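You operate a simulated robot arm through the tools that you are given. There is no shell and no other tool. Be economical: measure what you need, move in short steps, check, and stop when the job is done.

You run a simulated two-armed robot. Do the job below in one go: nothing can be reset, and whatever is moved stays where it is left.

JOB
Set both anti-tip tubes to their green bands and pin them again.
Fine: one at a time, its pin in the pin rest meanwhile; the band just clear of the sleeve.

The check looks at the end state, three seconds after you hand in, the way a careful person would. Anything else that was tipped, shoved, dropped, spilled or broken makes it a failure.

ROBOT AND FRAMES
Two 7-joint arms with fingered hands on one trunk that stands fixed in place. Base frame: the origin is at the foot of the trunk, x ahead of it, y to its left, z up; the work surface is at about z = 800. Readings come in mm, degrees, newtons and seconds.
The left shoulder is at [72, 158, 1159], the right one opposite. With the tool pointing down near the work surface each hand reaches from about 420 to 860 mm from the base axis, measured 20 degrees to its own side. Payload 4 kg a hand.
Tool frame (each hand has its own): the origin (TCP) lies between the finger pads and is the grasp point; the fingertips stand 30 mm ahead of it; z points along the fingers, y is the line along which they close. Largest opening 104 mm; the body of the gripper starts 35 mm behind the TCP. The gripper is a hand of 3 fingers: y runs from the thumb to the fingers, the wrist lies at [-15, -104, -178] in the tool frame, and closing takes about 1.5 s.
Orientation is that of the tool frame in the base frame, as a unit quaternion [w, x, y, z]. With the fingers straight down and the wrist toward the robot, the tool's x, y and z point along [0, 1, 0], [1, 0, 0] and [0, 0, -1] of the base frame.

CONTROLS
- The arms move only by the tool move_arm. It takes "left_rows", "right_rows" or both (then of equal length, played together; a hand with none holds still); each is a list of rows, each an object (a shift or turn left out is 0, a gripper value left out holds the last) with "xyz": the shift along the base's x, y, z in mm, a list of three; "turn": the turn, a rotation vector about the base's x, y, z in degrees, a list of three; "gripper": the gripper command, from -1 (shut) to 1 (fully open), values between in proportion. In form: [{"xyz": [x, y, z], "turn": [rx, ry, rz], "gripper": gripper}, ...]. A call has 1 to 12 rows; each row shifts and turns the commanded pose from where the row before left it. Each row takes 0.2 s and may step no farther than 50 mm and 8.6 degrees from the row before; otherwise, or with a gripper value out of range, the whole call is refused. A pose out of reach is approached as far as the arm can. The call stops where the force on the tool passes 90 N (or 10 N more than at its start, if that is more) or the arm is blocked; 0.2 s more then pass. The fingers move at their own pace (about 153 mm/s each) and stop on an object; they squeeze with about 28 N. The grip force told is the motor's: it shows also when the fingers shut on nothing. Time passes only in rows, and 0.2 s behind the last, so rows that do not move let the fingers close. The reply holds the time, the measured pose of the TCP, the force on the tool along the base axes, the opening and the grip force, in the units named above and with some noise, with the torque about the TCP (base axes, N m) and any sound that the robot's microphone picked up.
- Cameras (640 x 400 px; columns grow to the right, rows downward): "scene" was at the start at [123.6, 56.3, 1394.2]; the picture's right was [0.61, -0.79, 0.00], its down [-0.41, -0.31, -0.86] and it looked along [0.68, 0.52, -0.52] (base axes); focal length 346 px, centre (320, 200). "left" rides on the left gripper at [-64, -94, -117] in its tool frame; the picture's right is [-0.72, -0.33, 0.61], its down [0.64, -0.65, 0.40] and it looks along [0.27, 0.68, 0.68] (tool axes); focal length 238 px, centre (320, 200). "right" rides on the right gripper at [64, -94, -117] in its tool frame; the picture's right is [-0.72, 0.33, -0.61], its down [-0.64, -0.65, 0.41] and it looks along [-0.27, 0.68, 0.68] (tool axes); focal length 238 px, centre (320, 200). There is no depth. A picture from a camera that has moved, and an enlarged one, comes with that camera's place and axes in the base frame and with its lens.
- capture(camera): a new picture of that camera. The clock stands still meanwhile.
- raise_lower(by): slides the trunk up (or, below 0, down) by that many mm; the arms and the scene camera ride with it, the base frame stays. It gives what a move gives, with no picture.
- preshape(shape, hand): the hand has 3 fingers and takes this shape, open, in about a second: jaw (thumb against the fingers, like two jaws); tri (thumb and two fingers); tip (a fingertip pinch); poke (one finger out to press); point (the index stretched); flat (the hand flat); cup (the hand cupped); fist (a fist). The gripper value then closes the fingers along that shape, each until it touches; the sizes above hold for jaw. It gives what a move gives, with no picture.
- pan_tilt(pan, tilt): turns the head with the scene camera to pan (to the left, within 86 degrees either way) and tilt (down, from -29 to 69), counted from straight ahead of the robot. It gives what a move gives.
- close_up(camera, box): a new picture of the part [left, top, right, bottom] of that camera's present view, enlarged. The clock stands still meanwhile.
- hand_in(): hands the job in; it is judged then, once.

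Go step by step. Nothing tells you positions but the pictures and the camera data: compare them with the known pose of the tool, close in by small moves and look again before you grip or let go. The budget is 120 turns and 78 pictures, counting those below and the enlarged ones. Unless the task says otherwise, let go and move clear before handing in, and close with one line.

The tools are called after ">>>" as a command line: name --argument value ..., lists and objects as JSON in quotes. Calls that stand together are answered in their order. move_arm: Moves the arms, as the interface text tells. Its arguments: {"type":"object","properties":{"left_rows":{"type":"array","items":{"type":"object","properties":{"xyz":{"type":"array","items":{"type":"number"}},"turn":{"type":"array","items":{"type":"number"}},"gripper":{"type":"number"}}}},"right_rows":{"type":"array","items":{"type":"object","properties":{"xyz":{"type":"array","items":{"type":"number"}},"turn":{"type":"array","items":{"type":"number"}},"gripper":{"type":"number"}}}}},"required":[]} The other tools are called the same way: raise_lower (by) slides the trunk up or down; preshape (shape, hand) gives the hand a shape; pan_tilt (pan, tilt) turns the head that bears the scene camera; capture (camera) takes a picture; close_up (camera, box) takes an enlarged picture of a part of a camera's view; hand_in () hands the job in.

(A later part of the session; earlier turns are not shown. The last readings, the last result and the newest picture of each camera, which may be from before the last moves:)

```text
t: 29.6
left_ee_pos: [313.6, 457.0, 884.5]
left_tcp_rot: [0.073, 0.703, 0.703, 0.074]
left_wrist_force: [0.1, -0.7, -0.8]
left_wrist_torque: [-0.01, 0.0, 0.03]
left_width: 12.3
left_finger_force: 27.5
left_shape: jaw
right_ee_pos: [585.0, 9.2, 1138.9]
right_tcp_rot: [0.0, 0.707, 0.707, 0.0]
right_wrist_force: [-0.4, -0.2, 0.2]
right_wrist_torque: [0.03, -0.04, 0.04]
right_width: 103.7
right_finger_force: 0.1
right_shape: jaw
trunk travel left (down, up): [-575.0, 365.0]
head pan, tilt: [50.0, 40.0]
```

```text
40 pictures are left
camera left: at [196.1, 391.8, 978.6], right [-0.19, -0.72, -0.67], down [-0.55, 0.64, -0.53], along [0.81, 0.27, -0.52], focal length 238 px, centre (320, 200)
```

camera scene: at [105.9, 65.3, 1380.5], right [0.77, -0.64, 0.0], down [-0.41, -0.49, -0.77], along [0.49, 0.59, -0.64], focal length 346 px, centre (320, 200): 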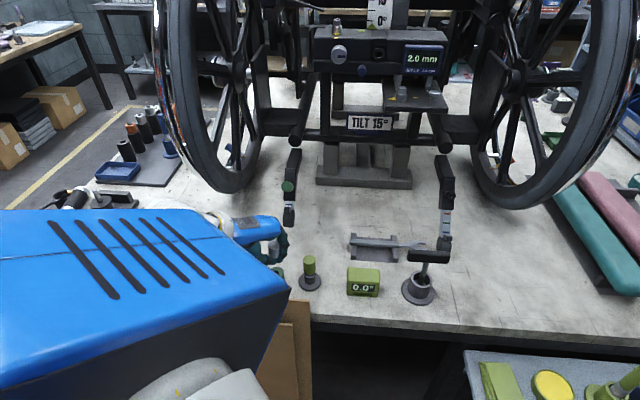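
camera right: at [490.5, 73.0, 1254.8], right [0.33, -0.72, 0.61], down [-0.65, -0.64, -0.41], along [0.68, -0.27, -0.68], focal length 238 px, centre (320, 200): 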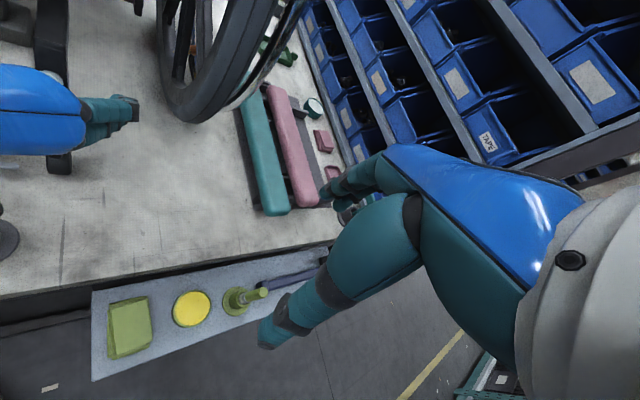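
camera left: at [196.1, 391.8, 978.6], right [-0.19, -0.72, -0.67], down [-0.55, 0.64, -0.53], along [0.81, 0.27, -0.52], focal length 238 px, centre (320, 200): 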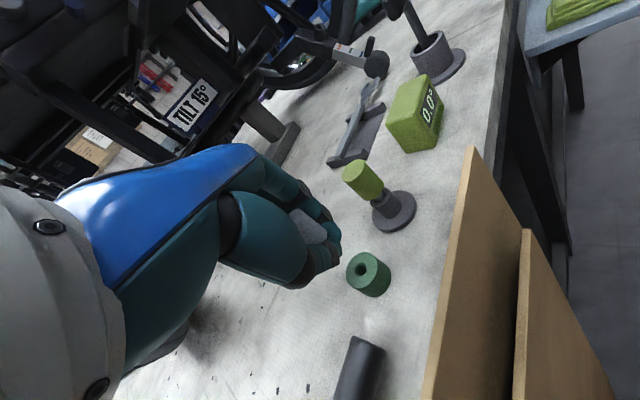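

>>> close_up --camera "left" --box '[280, 190, 400, 310]'

>>> close_up --camera "scene" --box '[240, 210, 340, 310]'

```text
3.33 times, centred on (340, 250) of left
camera zoom: at [196.1, 391.8, 978.6], right [-0.19, -0.72, -0.67], down [-0.55, 0.64, -0.53], along [0.81, 0.27, -0.52], focal length 794 px, centre (253, 33)
```

zoom: 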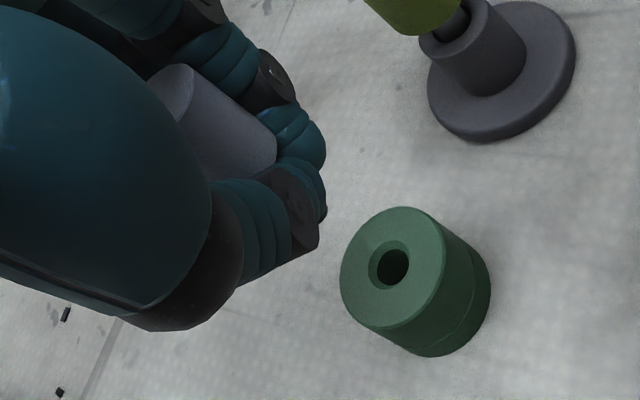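

```text
4.00 times, centred on (290, 260) of scene
camera zoom: at [105.9, 65.3, 1380.5], right [0.77, -0.64, 0.0], down [-0.41, -0.49, -0.77], along [0.49, 0.59, -0.64], focal length 1383 px, centre (440, -40)
```

zoom: 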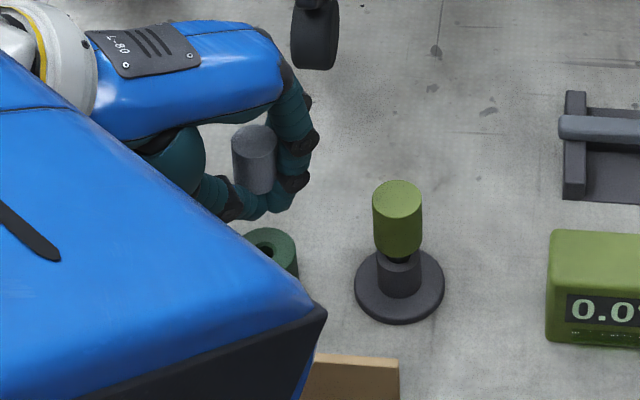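

Seen from the scene camera, the pin's axis and the hole line up within a millimetre. I'll lower in small steps and watch the force.

>>> move_arm --left_rows '[{"xyz": [0.5, 0.5, -10]}, {"xyz": [0, 0, -8]}, {"xyz": [0, 0, -5]}, {"xyz": [0, 0, -3]}, {"xyz": [0, 0, -3]}, {"xyz": [0, 0, 0]}]'

>>> close_up --camera "left" --box '[280, 190, 400, 310]'

```text
t: 31.0
left_ee_pos: [312.9, 456.5, 856.6]
left_tcp_rot: [0.074, 0.703, 0.703, 0.074]
left_wrist_force: [0.9, -0.4, -1.5]
left_wrist_torque: [0.02, -0.03, -0.01]
left_width: 12.2
left_finger_force: 27.7
left_shape: jaw
right_ee_pos: [584.7, 9.1, 1137.4]
right_tcp_rot: [0.0, 0.707, 0.707, 0.0]
right_wrist_force: [-0.4, -0.8, -0.1]
right_wrist_torque: [0.0, -0.01, -0.01]
right_width: 103.8
right_finger_force: 0.0
right_shape: jaw
trunk travel left (down, up): [-575.0, 365.0]
head pan, tilt: [50.0, 40.0]
```

```text
3.33 times, centred on (340, 250) of left
camera zoom: at [196.0, 392.3, 950.5], right [-0.19, -0.72, -0.67], down [-0.55, 0.64, -0.53], along [0.81, 0.27, -0.52], focal length 794 px, centre (253, 33)
```

zoom: 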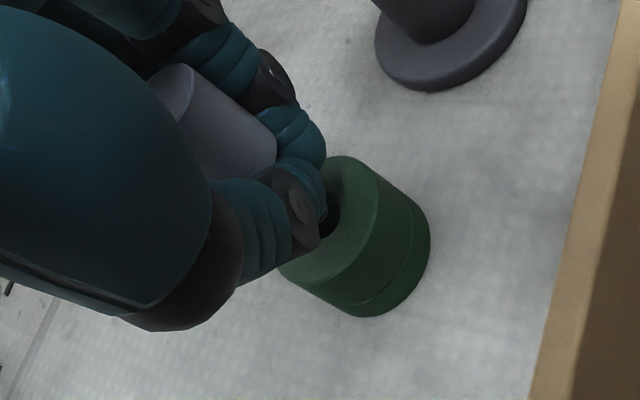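

The pin's axis points into the hole. I'll keep lowering until I feel light contact.

>>> move_arm --left_rows '[{"xyz": [0, 0, -2]}, {"xyz": [0, 0, -2]}, {"xyz": [0, 0, -2]}, {"xyz": [0, 0, 0]}]'

>>> close_up --camera "left" --box '[290, 190, 380, 280]'

```text
t: 32.0
left_ee_pos: [313.0, 457.1, 849.3]
left_tcp_rot: [0.074, 0.704, 0.703, 0.073]
left_wrist_force: [0.1, -0.4, -0.8]
left_wrist_torque: [0.02, -0.02, -0.02]
left_width: 12.1
left_finger_force: 28.4
left_shape: jaw
right_ee_pos: [584.2, 9.6, 1138.4]
right_tcp_rot: [0.0, 0.708, 0.707, -0.001]
right_wrist_force: [0.1, 0.1, -0.3]
right_wrist_torque: [0.03, 0.01, -0.03]
right_width: 103.6
right_finger_force: 0.1
right_shape: jaw
trunk travel left (down, up): [-575.0, 365.0]
head pan, tilt: [50.0, 40.0]
```

```text
4.44 times, centred on (335, 235) of left
camera zoom: at [196.2, 392.5, 944.3], right [-0.19, -0.72, -0.67], down [-0.55, 0.64, -0.53], along [0.81, 0.27, -0.52], focal length 1059 px, centre (253, 44)
```

zoom: 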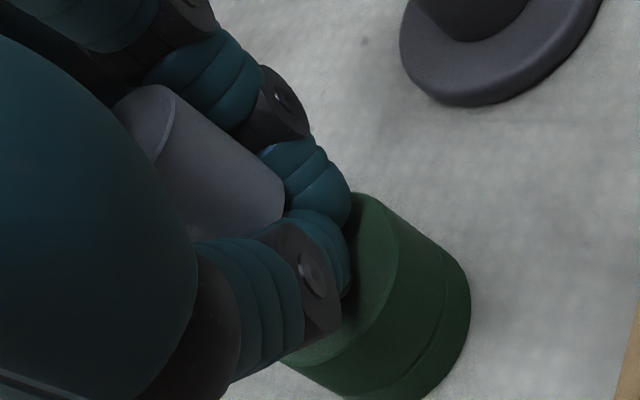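

>>> move_arm --left_rows '[{"xyz": [0, 0, -1.5]}, {"xyz": [0, 0, -1.5]}, {"xyz": [0, 0, -1.5]}, {"xyz": [0, 0, 0]}]'

```text
t: 33.0
left_ee_pos: [311.6, 456.7, 848.8]
left_tcp_rot: [0.074, 0.703, 0.703, 0.078]
left_wrist_force: [-1.4, 4.1, 21.5]
left_wrist_torque: [0.08, -0.11, 0.02]
left_width: 13.0
left_finger_force: 28.7
left_shape: jaw
right_ee_pos: [582.1, 7.7, 1139.3]
right_tcp_rot: [0.0, 0.707, 0.707, 0.001]
right_wrist_force: [0.5, 0.4, 0.3]
right_wrist_torque: [0.01, 0.0, -0.01]
right_width: 103.8
right_finger_force: 0.1
right_shape: jaw
trunk travel left (down, up): [-575.0, 365.0]
head pan, tilt: [50.0, 40.0]
```

I felt contact at about z 848. I'll ease up slightly and look at how it sits before letting go.

>>> move_arm --left_rows '[{"xyz": [0, 0, 3]}, {"xyz": [0, 0, 0]}]'

>>> close_up --camera "scene" --box '[250, 225, 310, 295]'

>>> close_up --camera "left" --box '[290, 190, 380, 280]'

```text
t: 33.6
left_ee_pos: [312.7, 455.7, 847.7]
left_tcp_rot: [0.074, 0.703, 0.703, 0.074]
left_wrist_force: [-1.7, 2.8, 10.6]
left_wrist_torque: [0.05, -0.04, 0.01]
left_width: 12.9
left_finger_force: 28.2
left_shape: jaw
right_ee_pos: [583.3, 9.0, 1138.9]
right_tcp_rot: [0.0, 0.707, 0.707, 0.0]
right_wrist_force: [-0.2, -0.3, 0.3]
right_wrist_torque: [0.0, -0.01, -0.02]
right_width: 103.7
right_finger_force: 0.1
right_shape: jaw
trunk travel left (down, up): [-575.0, 365.0]
head pan, tilt: [50.0, 40.0]
```

```text
5.71 times, centred on (280, 260) of scene
camera zoom: at [104.4, 64.3, 1380.5], right [0.77, -0.64, 0.0], down [-0.41, -0.49, -0.77], along [0.49, 0.59, -0.64], focal length 1976 px, centre (549, -143)
```

zoom: 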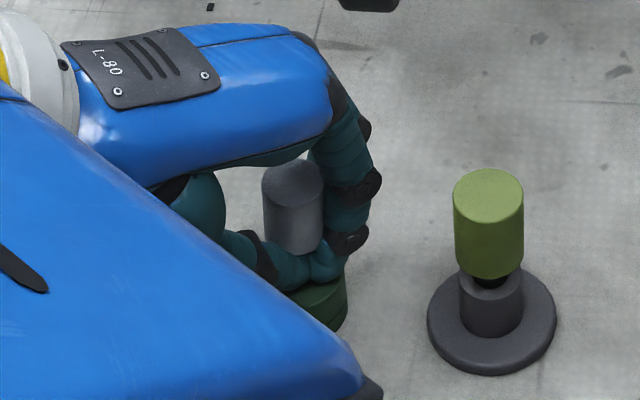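

```text
4.44 times, centred on (335, 235) of left
camera zoom: at [195.6, 392.0, 943.1], right [-0.19, -0.72, -0.67], down [-0.55, 0.64, -0.53], along [0.81, 0.27, -0.52], focal length 1059 px, centre (253, 44)
```

zoom: 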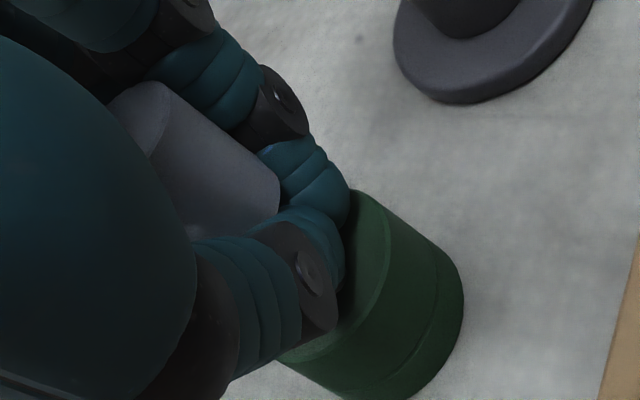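

The pin lines up with the hole and the fingertips are resting on the ring. I'll open just a little so the pin drops in while still guided.

>>> move_arm --left_rows '[{"gripper": -0.65}, {"xyz": [0, 0, 0]}, {"xyz": [0, 0, 0]}, {"xyz": [0, 0, 0]}]'

>>> close_up --camera "left" --box '[280, 180, 400, 300]'

```text
t: 34.6
left_ee_pos: [312.8, 455.4, 849.7]
left_tcp_rot: [0.074, 0.703, 0.704, 0.074]
left_wrist_force: [2.8, 0.3, 11.5]
left_wrist_torque: [-0.01, -0.12, 0.03]
left_width: 17.8
left_finger_force: 0.1
left_shape: jaw
right_ee_pos: [584.3, 8.0, 1138.9]
right_tcp_rot: [-0.001, 0.707, 0.707, 0.001]
right_wrist_force: [-0.5, -0.5, 0.5]
right_wrist_torque: [0.0, 0.0, 0.0]
right_width: 103.7
right_finger_force: 0.1
right_shape: jaw
trunk travel left (down, up): [-575.0, 365.0]
head pan, tilt: [50.0, 40.0]
```

```text
3.33 times, centred on (340, 240) of left
camera zoom: at [196.0, 391.2, 943.8], right [-0.19, -0.72, -0.67], down [-0.55, 0.64, -0.53], along [0.81, 0.27, -0.52], focal length 794 px, centre (253, 67)
```

zoom: 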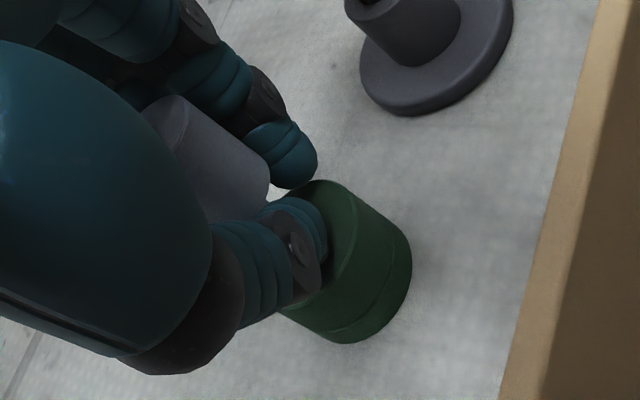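

Force on the fingers is easing. I'll open a bit more to let the head drop between them.

>>> move_arm --left_rows '[{"xyz": [0, 0, 2], "gripper": -0.5}, {"xyz": [0, 0, 0], "gripper": -0.4}, {"xyz": [0, 0, 0]}, {"xyz": [0, 0, 0]}]'

>>> close_up --camera "left" --box '[280, 180, 400, 300]'

```text
t: 35.6
left_ee_pos: [313.9, 454.8, 850.5]
left_tcp_rot: [0.073, 0.704, 0.703, 0.074]
left_wrist_force: [3.7, 0.6, 11.5]
left_wrist_torque: [-0.09, -0.03, -0.03]
left_width: 29.7
left_finger_force: 0.1
left_shape: jaw
right_ee_pos: [584.4, 8.6, 1138.7]
right_tcp_rot: [0.0, 0.707, 0.708, 0.001]
right_wrist_force: [0.6, 0.5, 0.9]
right_wrist_torque: [0.04, 0.01, 0.01]
right_width: 103.8
right_finger_force: 0.1
right_shape: jaw
trunk travel left (down, up): [-575.0, 365.0]
head pan, tilt: [50.0, 40.0]
```

```text
3.33 times, centred on (340, 240) of left
camera zoom: at [195.9, 391.3, 945.6], right [-0.19, -0.72, -0.67], down [-0.55, 0.64, -0.53], along [0.81, 0.27, -0.52], focal length 794 px, centre (253, 67)
```

zoom: 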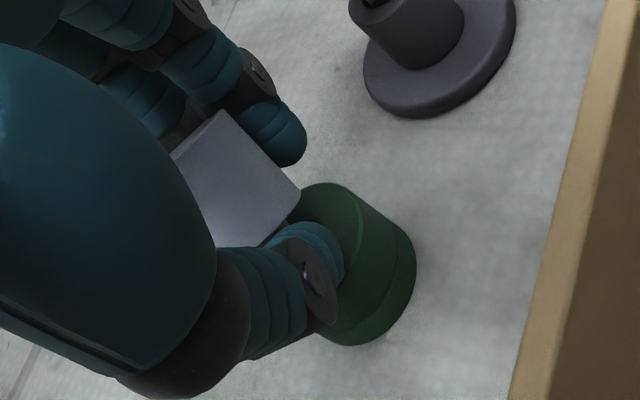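

>>> move_arm --left_rows '[{"gripper": -0.2}, {"xyz": [0, 0, 0], "gripper": 0.0}, {"xyz": [0, 0, 0]}, {"xyz": [0, 0, 0]}]'

>>> close_up --camera "left" --box '[280, 180, 400, 300]'

```text
t: 36.6
left_ee_pos: [312.7, 456.3, 849.7]
left_tcp_rot: [0.074, 0.703, 0.703, 0.074]
left_wrist_force: [-0.4, 0.4, 1.1]
left_wrist_torque: [-0.01, 0.02, 0.03]
left_width: 51.3
left_finger_force: 0.0
left_shape: jaw
right_ee_pos: [584.3, 8.9, 1138.5]
right_tcp_rot: [0.0, 0.707, 0.707, -0.001]
right_wrist_force: [0.4, -0.3, -0.1]
right_wrist_torque: [0.0, -0.02, -0.01]
right_width: 103.6
right_finger_force: 0.0
right_shape: jaw
trunk travel left (down, up): [-575.0, 365.0]
head pan, tilt: [50.0, 40.0]
```

```text
3.33 times, centred on (340, 240) of left
camera zoom: at [196.2, 392.3, 944.8], right [-0.19, -0.72, -0.67], down [-0.55, 0.64, -0.53], along [0.81, 0.27, -0.52], focal length 794 px, centre (253, 67)
```

zoom: 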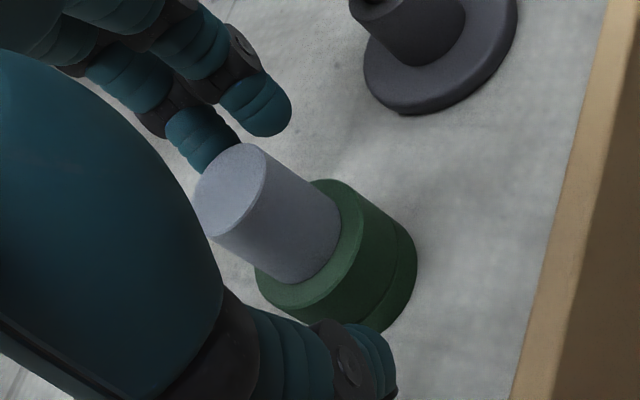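

The white pin is seated flush in the ring rest. Next I'll lift clear and bring the left hand to the right tube's lower end at a steeper 25° tilt, so the wrist stays clear of the T-handle.

>>> move_arm --left_rows '[{"xyz": [0, 0, 30]}, {"xyz": [0, 0, 45]}, {"xyz": [10, -5, 30], "turn": [0, 6, 0]}, {"xyz": [20, -15, 20], "turn": [0, 6, 0]}, {"xyz": [32, -23, 10], "turn": [0, 0, -7.5]}, {"xyz": [32, -24, 10], "turn": [0, 0, -7.5]}, {"xyz": [32, -24, 10], "turn": [0, 0, -7.5]}, {"xyz": [32, -24, 5], "turn": [0, 0, -7.5]}, {"xyz": [32, -24, 0], "turn": [0, 0, -7.5]}, {"xyz": [32, -24, 0], "turn": [0, 0, -7.5]}, {"xyz": [32, -24, 0], "turn": [5.89, -5.89, 0]}, {"xyz": [32, -24, 0], "turn": [5.89, -5.89, 0]}]'

>>> pan_tilt --pan 37.5 --tilt 35

>>> move_arm --left_rows '[{"xyz": [0, 0, -20], "turn": [5.89, -5.89, 0], "gripper": -0.2}, {"xyz": [0, 0, -22]}, {"xyz": [0, 0, -22]}, {"xyz": [0, 0, 0]}]'

>>> capture --camera "left"

>>> capture --camera "scene"

```text
t: 39.2
left_ee_pos: [600.8, 243.9, 1010.0]
left_tcp_rot: [-0.057, 0.914, 0.378, 0.134]
left_wrist_force: [-0.3, -0.4, -0.7]
left_wrist_torque: [-0.03, 0.02, -0.01]
left_width: 51.7
left_finger_force: 0.0
left_shape: jaw
right_ee_pos: [584.8, 6.6, 1137.9]
right_tcp_rot: [-0.002, 0.707, 0.707, 0.0]
right_wrist_force: [0.7, -0.1, -1.1]
right_wrist_torque: [0.0, 0.02, 0.05]
right_width: 103.6
right_finger_force: 0.0
right_shape: jaw
trunk travel left (down, up): [-575.0, 365.0]
head pan, tilt: [50.0, 40.0]
```

```text
t: 40.0
left_ee_pos: [599.5, 244.5, 1010.5]
left_tcp_rot: [-0.055, 0.914, 0.379, 0.134]
left_wrist_force: [-0.3, 0.1, -0.3]
left_wrist_torque: [-0.03, 0.04, 0.0]
left_width: 51.7
left_finger_force: 0.1
left_shape: jaw
right_ee_pos: [585.4, 8.4, 1138.1]
right_tcp_rot: [0.0, 0.707, 0.707, 0.001]
right_wrist_force: [-0.5, 0.3, -0.1]
right_wrist_torque: [0.01, 0.01, 0.0]
right_width: 103.9
right_finger_force: 0.1
right_shape: jaw
trunk travel left (down, up): [-575.0, 365.0]
head pan, tilt: [37.5, 35.0]
```

```text
t: 41.0
left_ee_pos: [599.3, 245.7, 947.4]
left_tcp_rot: [-0.082, 0.902, 0.374, 0.2]
left_wrist_force: [0.0, 1.0, -0.3]
left_wrist_torque: [-0.01, 0.01, 0.01]
left_width: 42.1
left_finger_force: 0.0
left_shape: jaw
right_ee_pos: [583.7, 10.1, 1138.4]
right_tcp_rot: [0.0, 0.707, 0.707, 0.0]
right_wrist_force: [0.6, 0.3, 0.1]
right_wrist_torque: [0.02, -0.03, 0.0]
right_width: 103.7
right_finger_force: 0.1
right_shape: jaw
trunk travel left (down, up): [-575.0, 365.0]
head pan, tilt: [37.5, 35.0]
```

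```text
30 pictures are left
camera left: at [456.0, 236.4, 1025.6], right [-0.51, -0.05, -0.86], down [0.07, 0.99, -0.1], along [0.86, -0.11, -0.5], focal length 238 px, centre (320, 200)
```

left: 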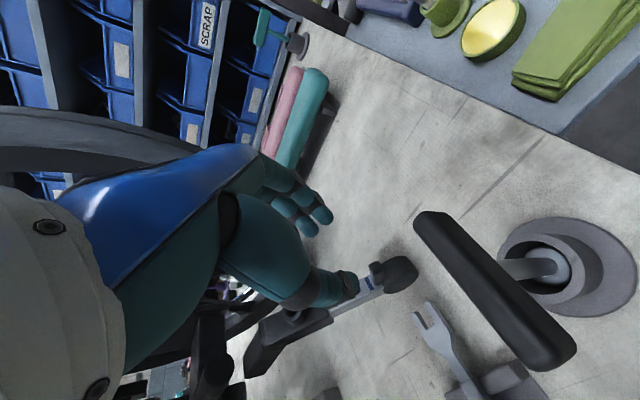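

```text
29 pictures are left
camera scene: at [122.6, 53.6, 1387.8], right [0.61, -0.79, 0.0], down [-0.46, -0.35, -0.82], along [0.65, 0.5, -0.58], focal length 346 px, centre (320, 200)
```

scene: 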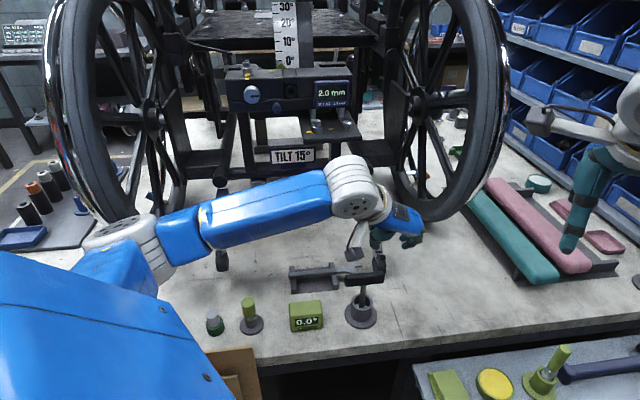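

Continuing at 25° would bring the hand camera too close to the T-handle bar. I'll straighten to a 10° tilt and come down onto the tab and wheel from nearly above.

>>> move_arm --left_rows '[{"xyz": [13, 13, 0], "turn": [-5.3, 5.3, 0]}, {"xyz": [13, 12, -13], "turn": [-5.3, 5.3, 0]}, {"xyz": [4, 4, -30]}, {"xyz": [3, 3, -24]}, {"xyz": [0, 0, 0]}]'

>>> close_up --camera "left" --box '[250, 170, 470, 330]'

```text
t: 42.2
left_ee_pos: [632.7, 278.1, 879.5]
left_tcp_rot: [-0.033, 0.92, 0.381, 0.081]
left_wrist_force: [0.8, -0.7, 1.0]
left_wrist_torque: [0.0, 0.02, -0.01]
left_width: 42.1
left_finger_force: 0.2
left_shape: jaw
right_ee_pos: [585.5, 10.1, 1138.4]
right_tcp_rot: [0.0, 0.707, 0.707, 0.0]
right_wrist_force: [0.0, 0.0, 0.6]
right_wrist_torque: [-0.01, 0.0, -0.02]
right_width: 103.6
right_finger_force: 0.0
right_shape: jaw
trunk travel left (down, up): [-575.0, 365.0]
head pan, tilt: [37.5, 35.0]
```

```text
2.50 times, centred on (360, 250) of left
camera zoom: at [506.5, 286.2, 982.0], right [-0.66, -0.2, -0.73], down [0.03, 0.96, -0.29], along [0.75, -0.21, -0.62], focal length 596 px, centre (220, 75)
```

zoom: 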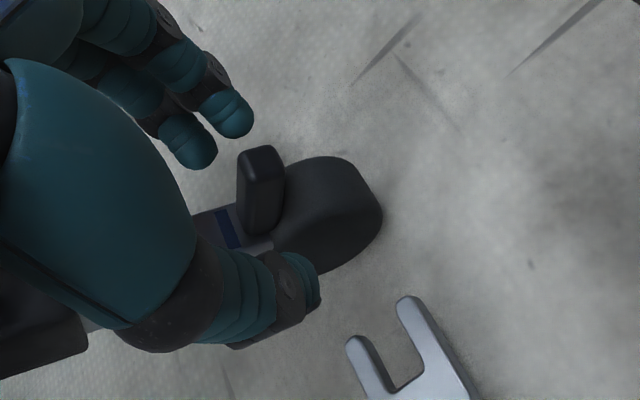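

The tab stands right between the fingers. I'll go down 13 mm and close on it.

>>> move_arm --left_rows '[{"xyz": [1, 1, -7]}, {"xyz": [1, 1, -6]}, {"xyz": [0, 0, 0], "gripper": -1}, {"xyz": [0, 0, 0]}, {"xyz": [0, 0, 0]}, {"xyz": [0, 0, 0]}, {"xyz": [0, 0, 0]}]'

>>> close_up --camera "left" --box '[230, 170, 430, 310]'

```text
t: 43.8
left_ee_pos: [634.2, 280.3, 866.5]
left_tcp_rot: [-0.033, 0.92, 0.381, 0.08]
left_wrist_force: [-0.3, 1.3, -1.2]
left_wrist_torque: [-0.01, -0.02, 0.05]
left_width: 15.8
left_finger_force: 27.5
left_shape: jaw
right_ee_pos: [584.3, 9.8, 1138.2]
right_tcp_rot: [0.0, 0.707, 0.707, 0.0]
right_wrist_force: [-0.8, 0.2, -0.2]
right_wrist_torque: [0.04, -0.03, -0.03]
right_width: 103.7
right_finger_force: 0.1
right_shape: jaw
trunk travel left (down, up): [-575.0, 365.0]
head pan, tilt: [37.5, 35.0]
```

```text
2.86 times, centred on (330, 240) of left
camera zoom: at [508.4, 288.0, 969.3], right [-0.66, -0.2, -0.73], down [0.03, 0.96, -0.29], along [0.75, -0.21, -0.62], focal length 681 px, centre (291, 86)
```

zoom: 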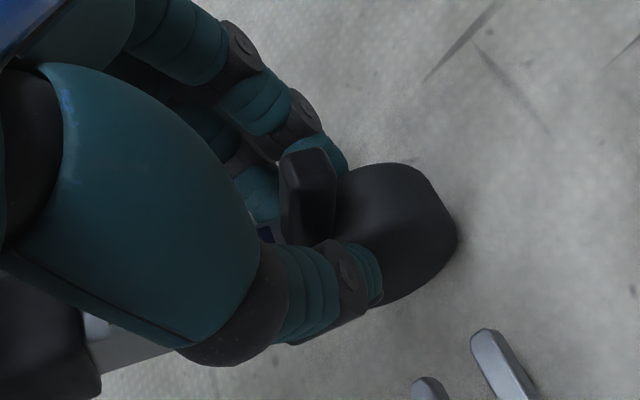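

The tab is gripped. I'll push the tube 20 mm in along its axis in small steps.

>>> move_arm --left_rows '[{"xyz": [1.14, 1.14, 1.92]}, {"xyz": [1.14, 1.14, 1.92]}, {"xyz": [1.14, 1.14, 1.92]}, {"xyz": [1.14, 1.14, 1.92]}, {"xyz": [1.14, 1.14, 1.92]}, {"xyz": [1.14, 1.14, 1.92]}, {"xyz": [1.14, 1.14, 1.92]}, {"xyz": [1.14, 1.14, 1.92]}, {"xyz": [0, 0, 0]}]'

>>> close_up --camera "scene" --box '[340, 180, 420, 290]'

>>> close_up --camera "left" --box '[230, 180, 430, 320]'

```text
t: 45.8
left_ee_pos: [644.1, 289.5, 881.6]
left_tcp_rot: [-0.032, 0.92, 0.381, 0.082]
left_wrist_force: [-0.4, 1.6, -3.4]
left_wrist_torque: [0.01, -0.02, 0.03]
left_width: 16.1
left_finger_force: 27.6
left_shape: jaw
right_ee_pos: [584.9, 10.0, 1137.6]
right_tcp_rot: [-0.001, 0.707, 0.707, 0.0]
right_wrist_force: [-0.2, 1.0, -0.2]
right_wrist_torque: [0.01, -0.01, 0.01]
right_width: 103.7
right_finger_force: 0.0
right_shape: jaw
trunk travel left (down, up): [-575.0, 365.0]
head pan, tilt: [37.5, 35.0]
```

```text
3.64 times, centred on (380, 235) of scene
camera zoom: at [123.8, 54.8, 1387.7], right [0.61, -0.79, 0.0], down [-0.46, -0.35, -0.82], along [0.65, 0.5, -0.58], focal length 1257 px, centre (102, 73)
```

zoom: 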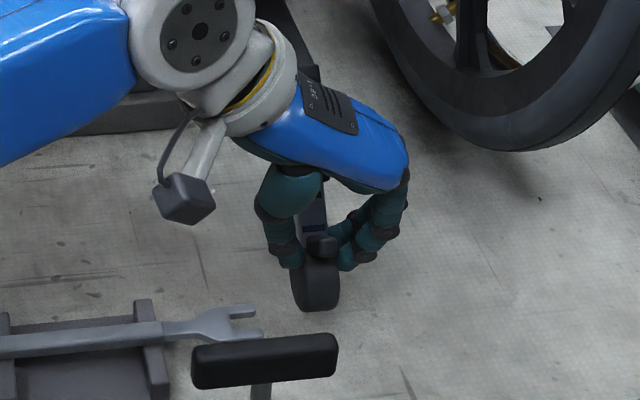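

```text
2.86 times, centred on (330, 250) of left
camera zoom: at [517.6, 297.2, 985.0], right [-0.66, -0.2, -0.73], down [0.03, 0.96, -0.29], along [0.75, -0.21, -0.62], focal length 681 px, centre (291, 57)
```

zoom: 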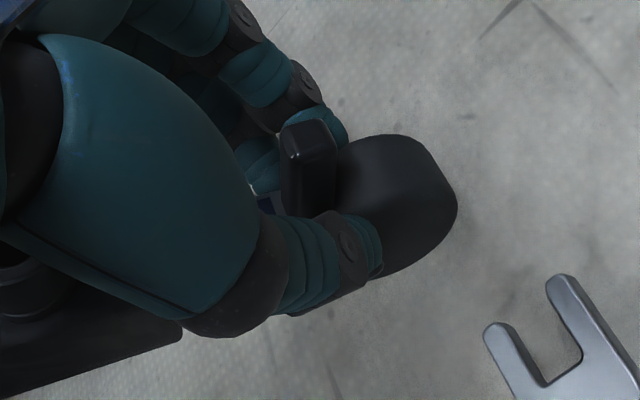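

The tube slid with the hand. I'll release, back away, and check which band is showing.

>>> move_arm --left_rows '[{"gripper": -0.3}, {"gripper": -0.1}, {"xyz": [0, 0, 0]}, {"xyz": [-4, -4, 20]}, {"xyz": [-10, -10, 30]}, {"xyz": [-15, -15, 35]}, {"xyz": [-15, -15, 35]}, {"xyz": [-25, -15, 30]}, {"xyz": [-25, 20, 10]}, {"xyz": [-30, 30, 0]}, {"xyz": [-30, 30, 0]}, {"xyz": [0, 0, 0]}]'

>>> close_up --camera "scene" --box '[355, 200, 405, 280]'

```text
t: 48.4
left_ee_pos: [491.2, 309.3, 1042.5]
left_tcp_rot: [-0.034, 0.92, 0.382, 0.081]
left_wrist_force: [-0.3, -0.1, -0.3]
left_wrist_torque: [0.0, 0.02, 0.02]
left_width: 46.6
left_finger_force: 0.2
left_shape: jaw
right_ee_pos: [585.8, 7.9, 1137.3]
right_tcp_rot: [-0.001, 0.707, 0.707, 0.0]
right_wrist_force: [0.4, -0.7, 0.3]
right_wrist_torque: [-0.02, 0.0, 0.01]
right_width: 103.7
right_finger_force: 0.0
right_shape: jaw
trunk travel left (down, up): [-575.0, 365.0]
head pan, tilt: [37.5, 35.0]
```

```text
5.00 times, centred on (380, 240) of scene
camera zoom: at [123.3, 53.2, 1387.8], right [0.61, -0.79, 0.0], down [-0.46, -0.35, -0.82], along [0.65, 0.5, -0.58], focal length 1729 px, centre (20, 0)
```

zoom: 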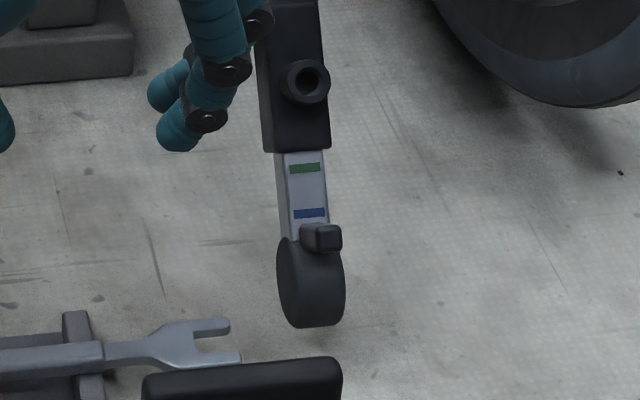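

The green band is just clear of the sleeve and orange is hidden. Now I'll fetch the pin, gripping it higher on the head this time.

>>> move_arm --left_rows '[{"xyz": [-20, 17, 0], "turn": [-3.54, 3.54, 0]}, {"xyz": [-22, 19, 0], "turn": [-3.54, 3.54, 0]}, {"xyz": [-22, 19, 0], "turn": [0, 0, 7.5], "gripper": 0.15}, {"xyz": [-22, 19, 0], "turn": [0, 0, 7.5]}, {"xyz": [-22, 19, 0], "turn": [0, 0, 7.5]}, {"xyz": [-22, 19, 0], "turn": [0, 0, 7.5]}, {"xyz": [-22, 19, -20], "turn": [0, 0, 7.5]}, {"xyz": [-22.7, 16.7, -22], "turn": [0, 0, 7.5]}, {"xyz": [0, 0, -45]}, {"xyz": [0, 0, -40]}, {"xyz": [0, 0, -25]}, {"xyz": [0, 0, 0]}]'

>>> close_up --camera "left" --box '[260, 180, 400, 300]'

```text
t: 51.0
left_ee_pos: [315.5, 457.2, 888.3]
left_tcp_rot: [-0.001, 0.707, 0.707, 0.0]
left_wrist_force: [-0.2, 0.1, -0.5]
left_wrist_torque: [-0.02, 0.01, -0.01]
left_width: 59.6
left_finger_force: 0.1
left_shape: jaw
right_ee_pos: [584.5, 9.7, 1137.9]
right_tcp_rot: [0.0, 0.707, 0.707, 0.0]
right_wrist_force: [-0.6, 0.0, 0.4]
right_wrist_torque: [-0.03, 0.02, -0.01]
right_width: 103.9
right_finger_force: 0.0
right_shape: jaw
trunk travel left (down, up): [-575.0, 365.0]
head pan, tilt: [37.5, 35.0]
```

```text
3.33 times, centred on (330, 240) of left
camera zoom: at [219.8, 392.2, 1005.8], right [-0.33, -0.72, -0.61], down [-0.65, 0.64, -0.4], along [0.68, 0.27, -0.68], focal length 794 px, centre (287, 67)
```

zoom: 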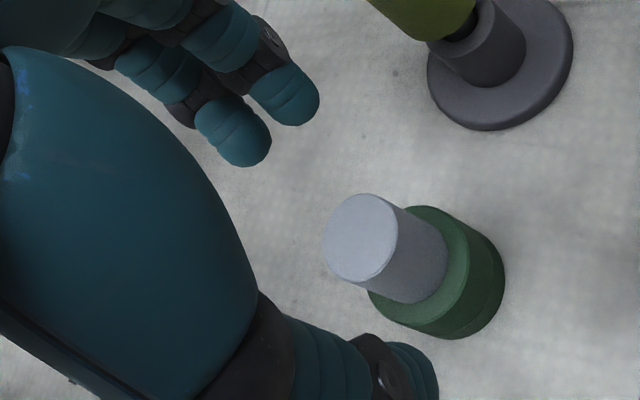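

The pin stands at [317, 457]. I'll lower so the fingertips meet the middle of the head, then close.

>>> move_arm --left_rows '[{"xyz": [0.7, 0.2, -16]}, {"xyz": [0, 0, -15]}, {"xyz": [0, 0, 0], "gripper": -0.3}, {"xyz": [0, 0, 0], "gripper": -1}, {"xyz": [0, 0, 0]}, {"xyz": [0, 0, 0]}, {"xyz": [0, 0, 0]}, {"xyz": [0, 0, 0]}]'

>>> close_up --camera "left" --box '[260, 180, 400, 300]'

```text
t: 52.8
left_ee_pos: [314.8, 457.0, 858.2]
left_tcp_rot: [-0.001, 0.708, 0.707, 0.0]
left_wrist_force: [1.0, -1.3, -0.1]
left_wrist_torque: [-0.03, -0.03, 0.0]
left_width: 13.7
left_finger_force: 27.5
left_shape: jaw
right_ee_pos: [583.7, 9.3, 1138.7]
right_tcp_rot: [0.0, 0.707, 0.707, 0.0]
right_wrist_force: [-0.3, -0.3, 0.9]
right_wrist_torque: [0.01, -0.01, 0.02]
right_width: 103.5
right_finger_force: 0.0
right_shape: jaw
trunk travel left (down, up): [-575.0, 365.0]
head pan, tilt: [37.5, 35.0]
```

```text
3.33 times, centred on (330, 240) of left
camera zoom: at [220.7, 393.2, 975.4], right [-0.33, -0.72, -0.61], down [-0.65, 0.64, -0.4], along [0.68, 0.27, -0.68], focal length 794 px, centre (287, 67)
```

zoom: 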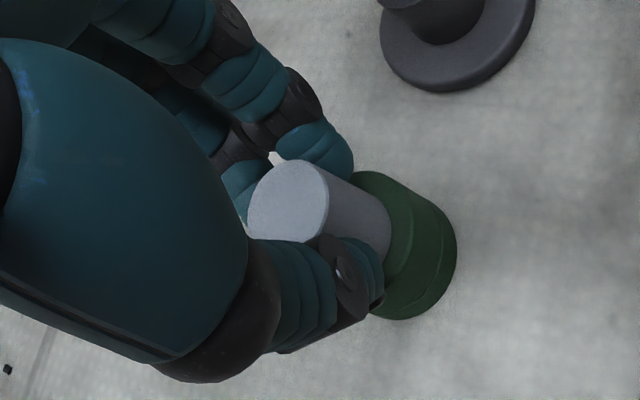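

The pin is gripped mid-head and upright in the rest. I'll carry it back to a stand-off on the right boss's axis.

>>> move_arm --left_rows '[{"xyz": [0, 0, 20]}, {"xyz": [0, 0, 40]}, {"xyz": [10, -8, 40]}, {"xyz": [26, -20, 15], "turn": [0, 0, -7.5]}, {"xyz": [26, -20, 15], "turn": [0, 0, -7.5]}, {"xyz": [26, -20, 10], "turn": [0, 0, -7.5]}, {"xyz": [26, -20, 5], "turn": [0, 0, -7.5]}, {"xyz": [26, -20, 5], "turn": [0, 0, -7.5]}, {"xyz": [26, -20, 5], "turn": [0, 0, -7.5]}, {"xyz": [26, -20, 0], "turn": [5.9, -5.9, 0]}, {"xyz": [26, -20, 0], "turn": [5.9, -5.9, 0]}, {"xyz": [26, -20, 0], "turn": [5.9, -5.9, 0]}]'

>>> move_arm --left_rows '[{"xyz": [15, -8, 0], "turn": [5.9, -5.9, 0]}, {"xyz": [15, -5, 0], "turn": [5.9, -5.9, 0]}, {"xyz": [11, 0, 0], "turn": [5.9, -5.9, 0]}, {"xyz": [0, 0, 0]}, {"xyz": [0, 0, 0]}]'

>>> close_up --camera "left" --box '[250, 170, 450, 320]'

```text
t: 55.4
left_ee_pos: [560.4, 268.6, 1015.2]
left_tcp_rot: [-0.083, 0.901, 0.374, 0.201]
left_wrist_force: [1.0, -0.5, 0.4]
left_wrist_torque: [0.02, -0.03, -0.01]
left_width: 13.2
left_finger_force: 28.1
left_shape: jaw
right_ee_pos: [586.7, 8.7, 1137.8]
right_tcp_rot: [-0.001, 0.707, 0.707, 0.0]
right_wrist_force: [0.1, -0.5, -0.8]
right_wrist_torque: [0.05, 0.02, 0.0]
right_width: 103.9
right_finger_force: 0.1
right_shape: jaw
trunk travel left (down, up): [-575.0, 365.0]
head pan, tilt: [37.5, 35.0]
```

```text
t: 56.6
left_ee_pos: [599.9, 257.4, 1013.1]
left_tcp_rot: [-0.162, 0.837, 0.347, 0.391]
left_wrist_force: [0.0, -0.2, 0.0]
left_wrist_torque: [0.0, -0.04, -0.01]
left_width: 13.3
left_finger_force: 27.8
left_shape: jaw
right_ee_pos: [584.2, 9.9, 1137.0]
right_tcp_rot: [0.0, 0.707, 0.707, 0.0]
right_wrist_force: [0.6, -0.7, -0.5]
right_wrist_torque: [0.0, 0.0, -0.05]
right_width: 103.7
right_finger_force: 0.1
right_shape: jaw
trunk travel left (down, up): [-575.0, 365.0]
head pan, tilt: [37.5, 35.0]
```

```text
2.67 times, centred on (350, 245) of left
camera zoom: at [440.7, 231.2, 1039.2], right [-0.22, 0.24, -0.95], down [0.05, 0.97, 0.23], along [0.97, 0.01, -0.23], focal length 636 px, centre (240, 80)
```

zoom: 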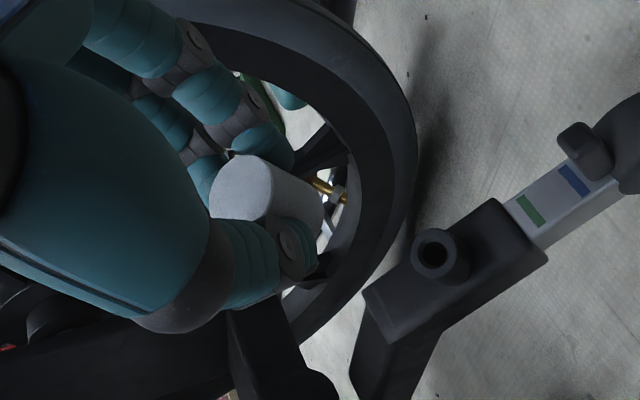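

The pin is straight in the grip and the boss hole is where I calculated, [669.6, 317.5, 925]. I'll move to the axis stand-off and start in.

>>> move_arm --left_rows '[{"xyz": [12, 7.5, -17]}, {"xyz": [11, 7, -16.5]}, {"xyz": [0, 0, 0]}, {"xyz": [5.4, 5.4, -6.4]}, {"xyz": [5.4, 5.4, -6.4]}, {"xyz": [0, 0, 0]}, {"xyz": [0, 0, 0]}]'

>>> close_up --camera "left" --box '[260, 180, 400, 300]'

>>> close_up --camera "scene" --box '[340, 190, 420, 270]'

```text
t: 58.2
left_ee_pos: [633.7, 281.5, 967.7]
left_tcp_rot: [-0.162, 0.838, 0.346, 0.39]
left_wrist_force: [0.2, 0.3, -1.2]
left_wrist_torque: [-0.01, -0.05, 0.03]
left_width: 13.2
left_finger_force: 28.1
left_shape: jaw
right_ee_pos: [585.2, 9.3, 1137.8]
right_tcp_rot: [0.0, 0.707, 0.707, 0.0]
right_wrist_force: [-0.2, -0.3, -0.1]
right_wrist_torque: [0.03, 0.02, 0.01]
right_width: 103.9
right_finger_force: 0.1
right_shape: jaw
trunk travel left (down, up): [-575.0, 365.0]
head pan, tilt: [37.5, 35.0]
```

```text
3.33 times, centred on (330, 240) of left
camera zoom: at [473.9, 256.0, 993.1], right [-0.22, 0.24, -0.95], down [0.05, 0.97, 0.23], along [0.97, 0.01, -0.23], focal length 794 px, centre (287, 67)
```

zoom: 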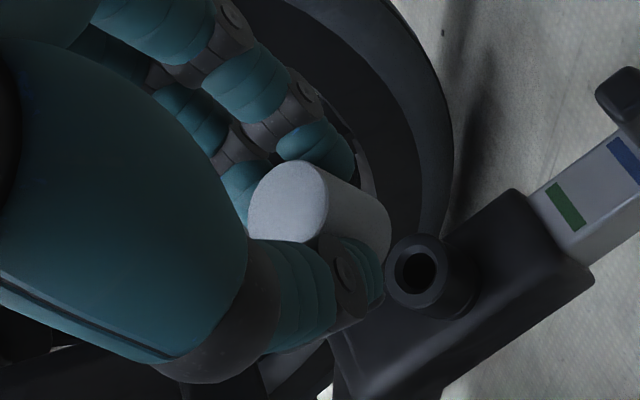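

```text
5.00 times, centred on (380, 230) of scene
camera zoom: at [122.9, 53.5, 1387.8], right [0.61, -0.79, 0.0], down [-0.46, -0.35, -0.82], along [0.65, 0.5, -0.58], focal length 1729 px, centre (20, 50)
```

zoom: 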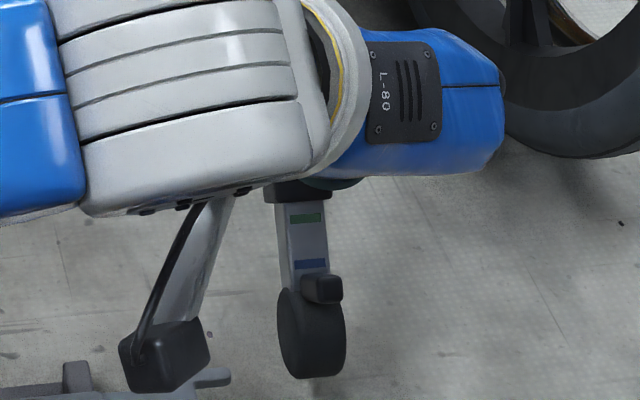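

The pin lines up with the boss but the thumb still hides its shaft. I'll go in a few millimetres at a time and watch the force.

>>> move_arm --left_rows '[{"xyz": [1.6, 1.6, -1.9]}, {"xyz": [1.6, 1.6, -1.9]}, {"xyz": [1.6, 1.6, -1.9]}, {"xyz": [1.6, 1.6, -1.9]}, {"xyz": [0, 0, 0]}]'

>>> close_up --camera "left" --box '[300, 190, 380, 270]'

```text
t: 59.4
left_ee_pos: [641.6, 288.1, 959.5]
left_tcp_rot: [-0.161, 0.837, 0.346, 0.391]
left_wrist_force: [-0.1, -0.3, 0.8]
left_wrist_torque: [0.03, 0.04, 0.04]
left_width: 13.1
left_finger_force: 27.8
left_shape: jaw
right_ee_pos: [582.7, 10.1, 1138.4]
right_tcp_rot: [0.0, 0.707, 0.707, 0.0]
right_wrist_force: [-0.1, -0.8, -0.4]
right_wrist_torque: [-0.01, 0.02, -0.02]
right_width: 103.7
right_finger_force: 0.2
right_shape: jaw
trunk travel left (down, up): [-575.0, 365.0]
head pan, tilt: [37.5, 35.0]
```

```text
5.00 times, centred on (340, 230) of left
camera zoom: at [480.9, 262.4, 985.4], right [-0.22, 0.24, -0.95], down [0.05, 0.97, 0.23], along [0.97, 0.01, -0.23], focal length 1192 px, centre (220, 50)
```

zoom: 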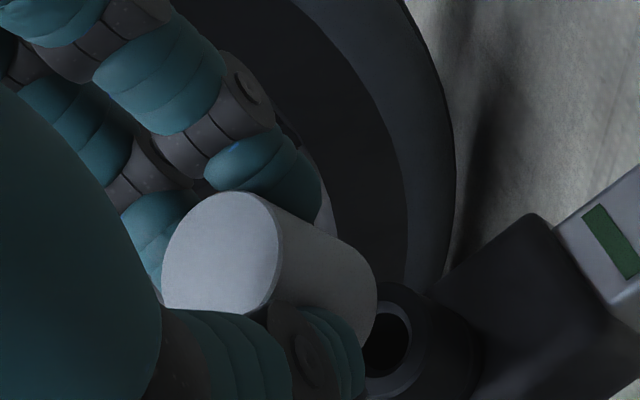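

>>> move_arm --left_rows '[{"xyz": [1.35, 1.35, -1.6]}, {"xyz": [1.35, 1.35, -1.6]}, {"xyz": [1.35, 1.35, -1.6]}, {"xyz": [1.35, 1.35, -1.6]}, {"xyz": [0, 0, 0]}]'

```text
t: 60.6
left_ee_pos: [645.5, 294.3, 953.9]
left_tcp_rot: [-0.162, 0.837, 0.347, 0.391]
left_wrist_force: [-1.3, 0.5, 0.4]
left_wrist_torque: [0.0, 0.06, 0.06]
left_width: 13.4
left_finger_force: 28.6
left_shape: jaw
right_ee_pos: [582.7, 8.9, 1139.9]
right_tcp_rot: [0.001, 0.707, 0.707, 0.0]
right_wrist_force: [0.2, 0.2, 0.9]
right_wrist_torque: [0.02, 0.03, -0.01]
right_width: 103.7
right_finger_force: 0.1
right_shape: jaw
trunk travel left (down, up): [-575.0, 365.0]
head pan, tilt: [37.5, 35.0]
```

There's no resistance so far. I'll go on to the expected seat.

>>> move_arm --left_rows '[{"xyz": [1.08, 1.08, -1.29]}, {"xyz": [1.08, 1.08, -1.29]}, {"xyz": [1.08, 1.08, -1.29]}, {"xyz": [1.08, 1.08, -1.29]}, {"xyz": [0, 0, 0]}]'

>>> close_up --camera "left" --box '[290, 190, 410, 290]'

```text
t: 61.8
left_ee_pos: [647.2, 296.9, 949.9]
left_tcp_rot: [-0.161, 0.837, 0.346, 0.392]
left_wrist_force: [-12.3, -1.8, 2.2]
left_wrist_torque: [0.06, 0.16, 0.11]
left_width: 13.3
left_finger_force: 28.0
left_shape: jaw
right_ee_pos: [581.1, 9.3, 1139.6]
right_tcp_rot: [0.001, 0.706, 0.708, 0.0]
right_wrist_force: [0.8, 0.6, 1.2]
right_wrist_torque: [0.04, 0.03, 0.01]
right_width: 104.0
right_finger_force: 0.0
right_shape: jaw
trunk travel left (down, up): [-575.0, 365.0]
head pan, tilt: [37.5, 35.0]
heard: snap
```

```text
4.00 times, centred on (350, 240) of left
camera zoom: at [488.6, 271.3, 974.8], right [-0.22, 0.24, -0.95], down [0.05, 0.97, 0.23], along [0.97, 0.0, -0.23], focal length 953 px, centre (200, 40)
```

zoom: 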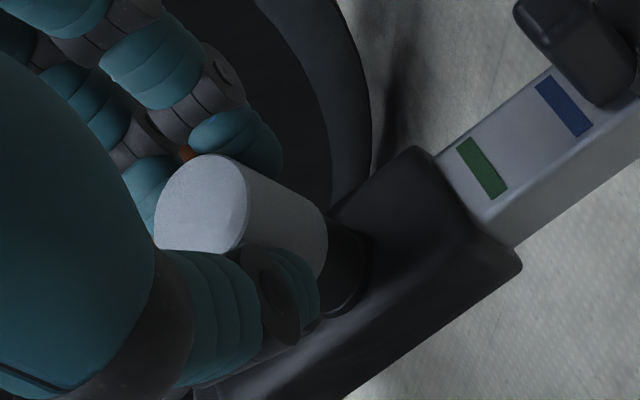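

A snap, the same sound as when it came out, and the head is against the boss: the pin is latched. I'll release, back off along the axis, and check.

>>> move_arm --left_rows '[{"gripper": -0.4}, {"gripper": 0.0}, {"xyz": [0, 0, 0]}, {"xyz": [-5.4, -5.4, 6.4]}, {"xyz": [-10.8, -10.8, 12.8]}, {"xyz": [-16.2, -16.2, 19.3]}, {"xyz": [-20, -20, 25]}, {"xyz": [-30, 0, 30]}, {"xyz": [-35, 25, 20]}, {"xyz": [-35, 25, 20]}, {"xyz": [-20, 30, 0]}, {"xyz": [0, 0, 0]}]'

>>> close_up --camera "scene" --box '[345, 200, 405, 280]'

```text
t: 64.4
left_ee_pos: [478.6, 324.5, 1082.6]
left_tcp_rot: [-0.161, 0.838, 0.346, 0.391]
left_wrist_force: [-0.4, 0.0, 0.2]
left_wrist_torque: [0.02, 0.0, 0.0]
left_width: 51.8
left_finger_force: 0.0
left_shape: jaw
right_ee_pos: [585.4, 8.8, 1136.6]
right_tcp_rot: [-0.001, 0.707, 0.707, 0.0]
right_wrist_force: [-0.8, 0.6, 0.2]
right_wrist_torque: [0.01, 0.04, -0.02]
right_width: 103.7
right_finger_force: 0.0
right_shape: jaw
trunk travel left (down, up): [-575.0, 365.0]
head pan, tilt: [37.5, 35.0]
```

```text
5.00 times, centred on (375, 240) of scene
camera zoom: at [123.1, 53.2, 1387.8], right [0.61, -0.79, 0.0], down [-0.46, -0.35, -0.82], along [0.65, 0.5, -0.58], focal length 1729 px, centre (45, 0)
```

zoom: 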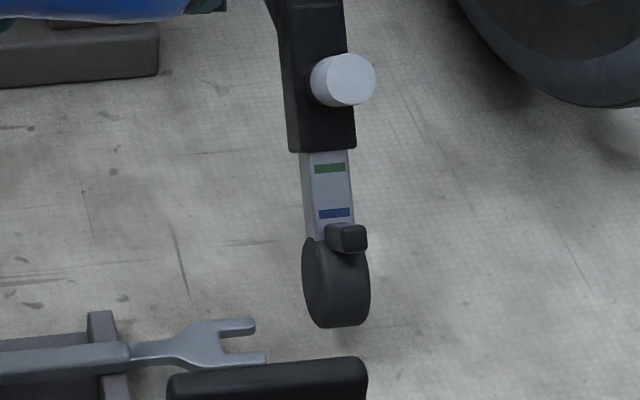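

The right tube is done, with the head seated and green just clear. For the left tube, I put the green pin's head end near [415, 539, 941], so I'll move the hand to the same stand-off there.

>>> move_arm --left_rows '[{"xyz": [-21, 25.5, 0]}, {"xyz": [-21, 25.5, 0]}, {"xyz": [-21, 25.5, 0]}, {"xyz": [-21, 25.5, -15]}, {"xyz": [-21, 25.5, -24]}, {"xyz": [-21, 25.5, -25]}, {"xyz": [0, 0, 0]}]'

>>> capture --camera "left"

```text
t: 66.0
left_ee_pos: [352.5, 478.3, 1019.5]
left_tcp_rot: [-0.162, 0.837, 0.346, 0.391]
left_wrist_force: [-0.8, 0.7, 0.5]
left_wrist_torque: [-0.03, -0.01, -0.03]
left_width: 51.7
left_finger_force: 0.1
left_shape: jaw
right_ee_pos: [584.9, 9.0, 1137.4]
right_tcp_rot: [0.0, 0.707, 0.707, 0.0]
right_wrist_force: [1.1, 0.3, 0.5]
right_wrist_torque: [0.02, 0.0, -0.01]
right_width: 103.6
right_finger_force: 0.1
right_shape: jaw
trunk travel left (down, up): [-575.0, 365.0]
head pan, tilt: [37.5, 35.0]
```

```text
15 pictures are left
camera left: at [192.4, 452.1, 1044.4], right [-0.22, 0.24, -0.95], down [0.05, 0.97, 0.23], along [0.97, 0.01, -0.23], focal length 238 px, centre (320, 200)
```

left: 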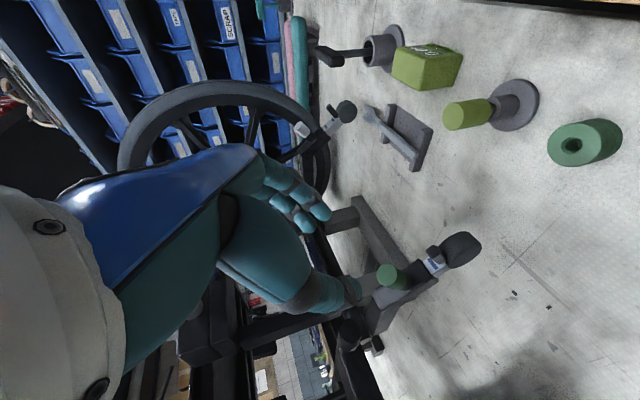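

>>> close_up --camera "left" --box '[350, 220, 490, 320]'

>>> close_up --camera "scene" --box '[190, 180, 250, 280]'

```text
4.00 times, centred on (420, 270) of left
camera zoom: at [192.4, 452.1, 1044.4], right [-0.22, 0.24, -0.95], down [0.05, 0.97, 0.23], along [0.97, 0.01, -0.23], focal length 953 px, centre (-80, -80)
```

zoom: 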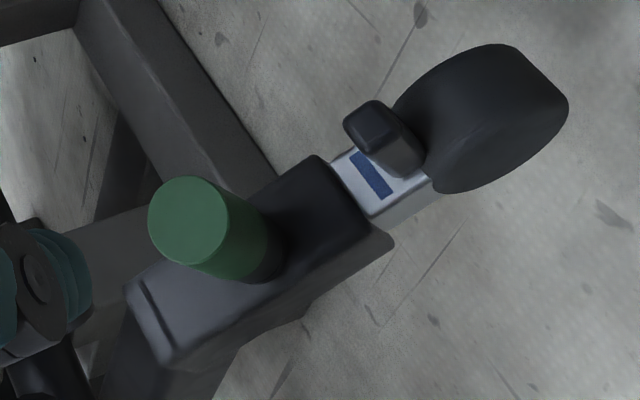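

```text
4.00 times, centred on (220, 230) of scene
camera zoom: at [121.8, 53.6, 1387.9], right [0.61, -0.79, 0.0], down [-0.46, -0.35, -0.82], along [0.65, 0.5, -0.58], focal length 1383 px, centre (720, 80)
```

zoom: 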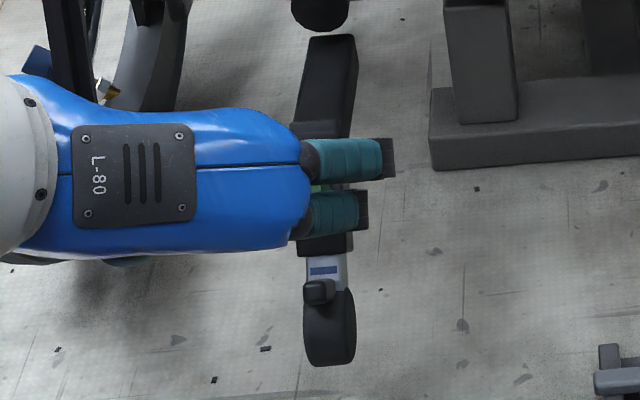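

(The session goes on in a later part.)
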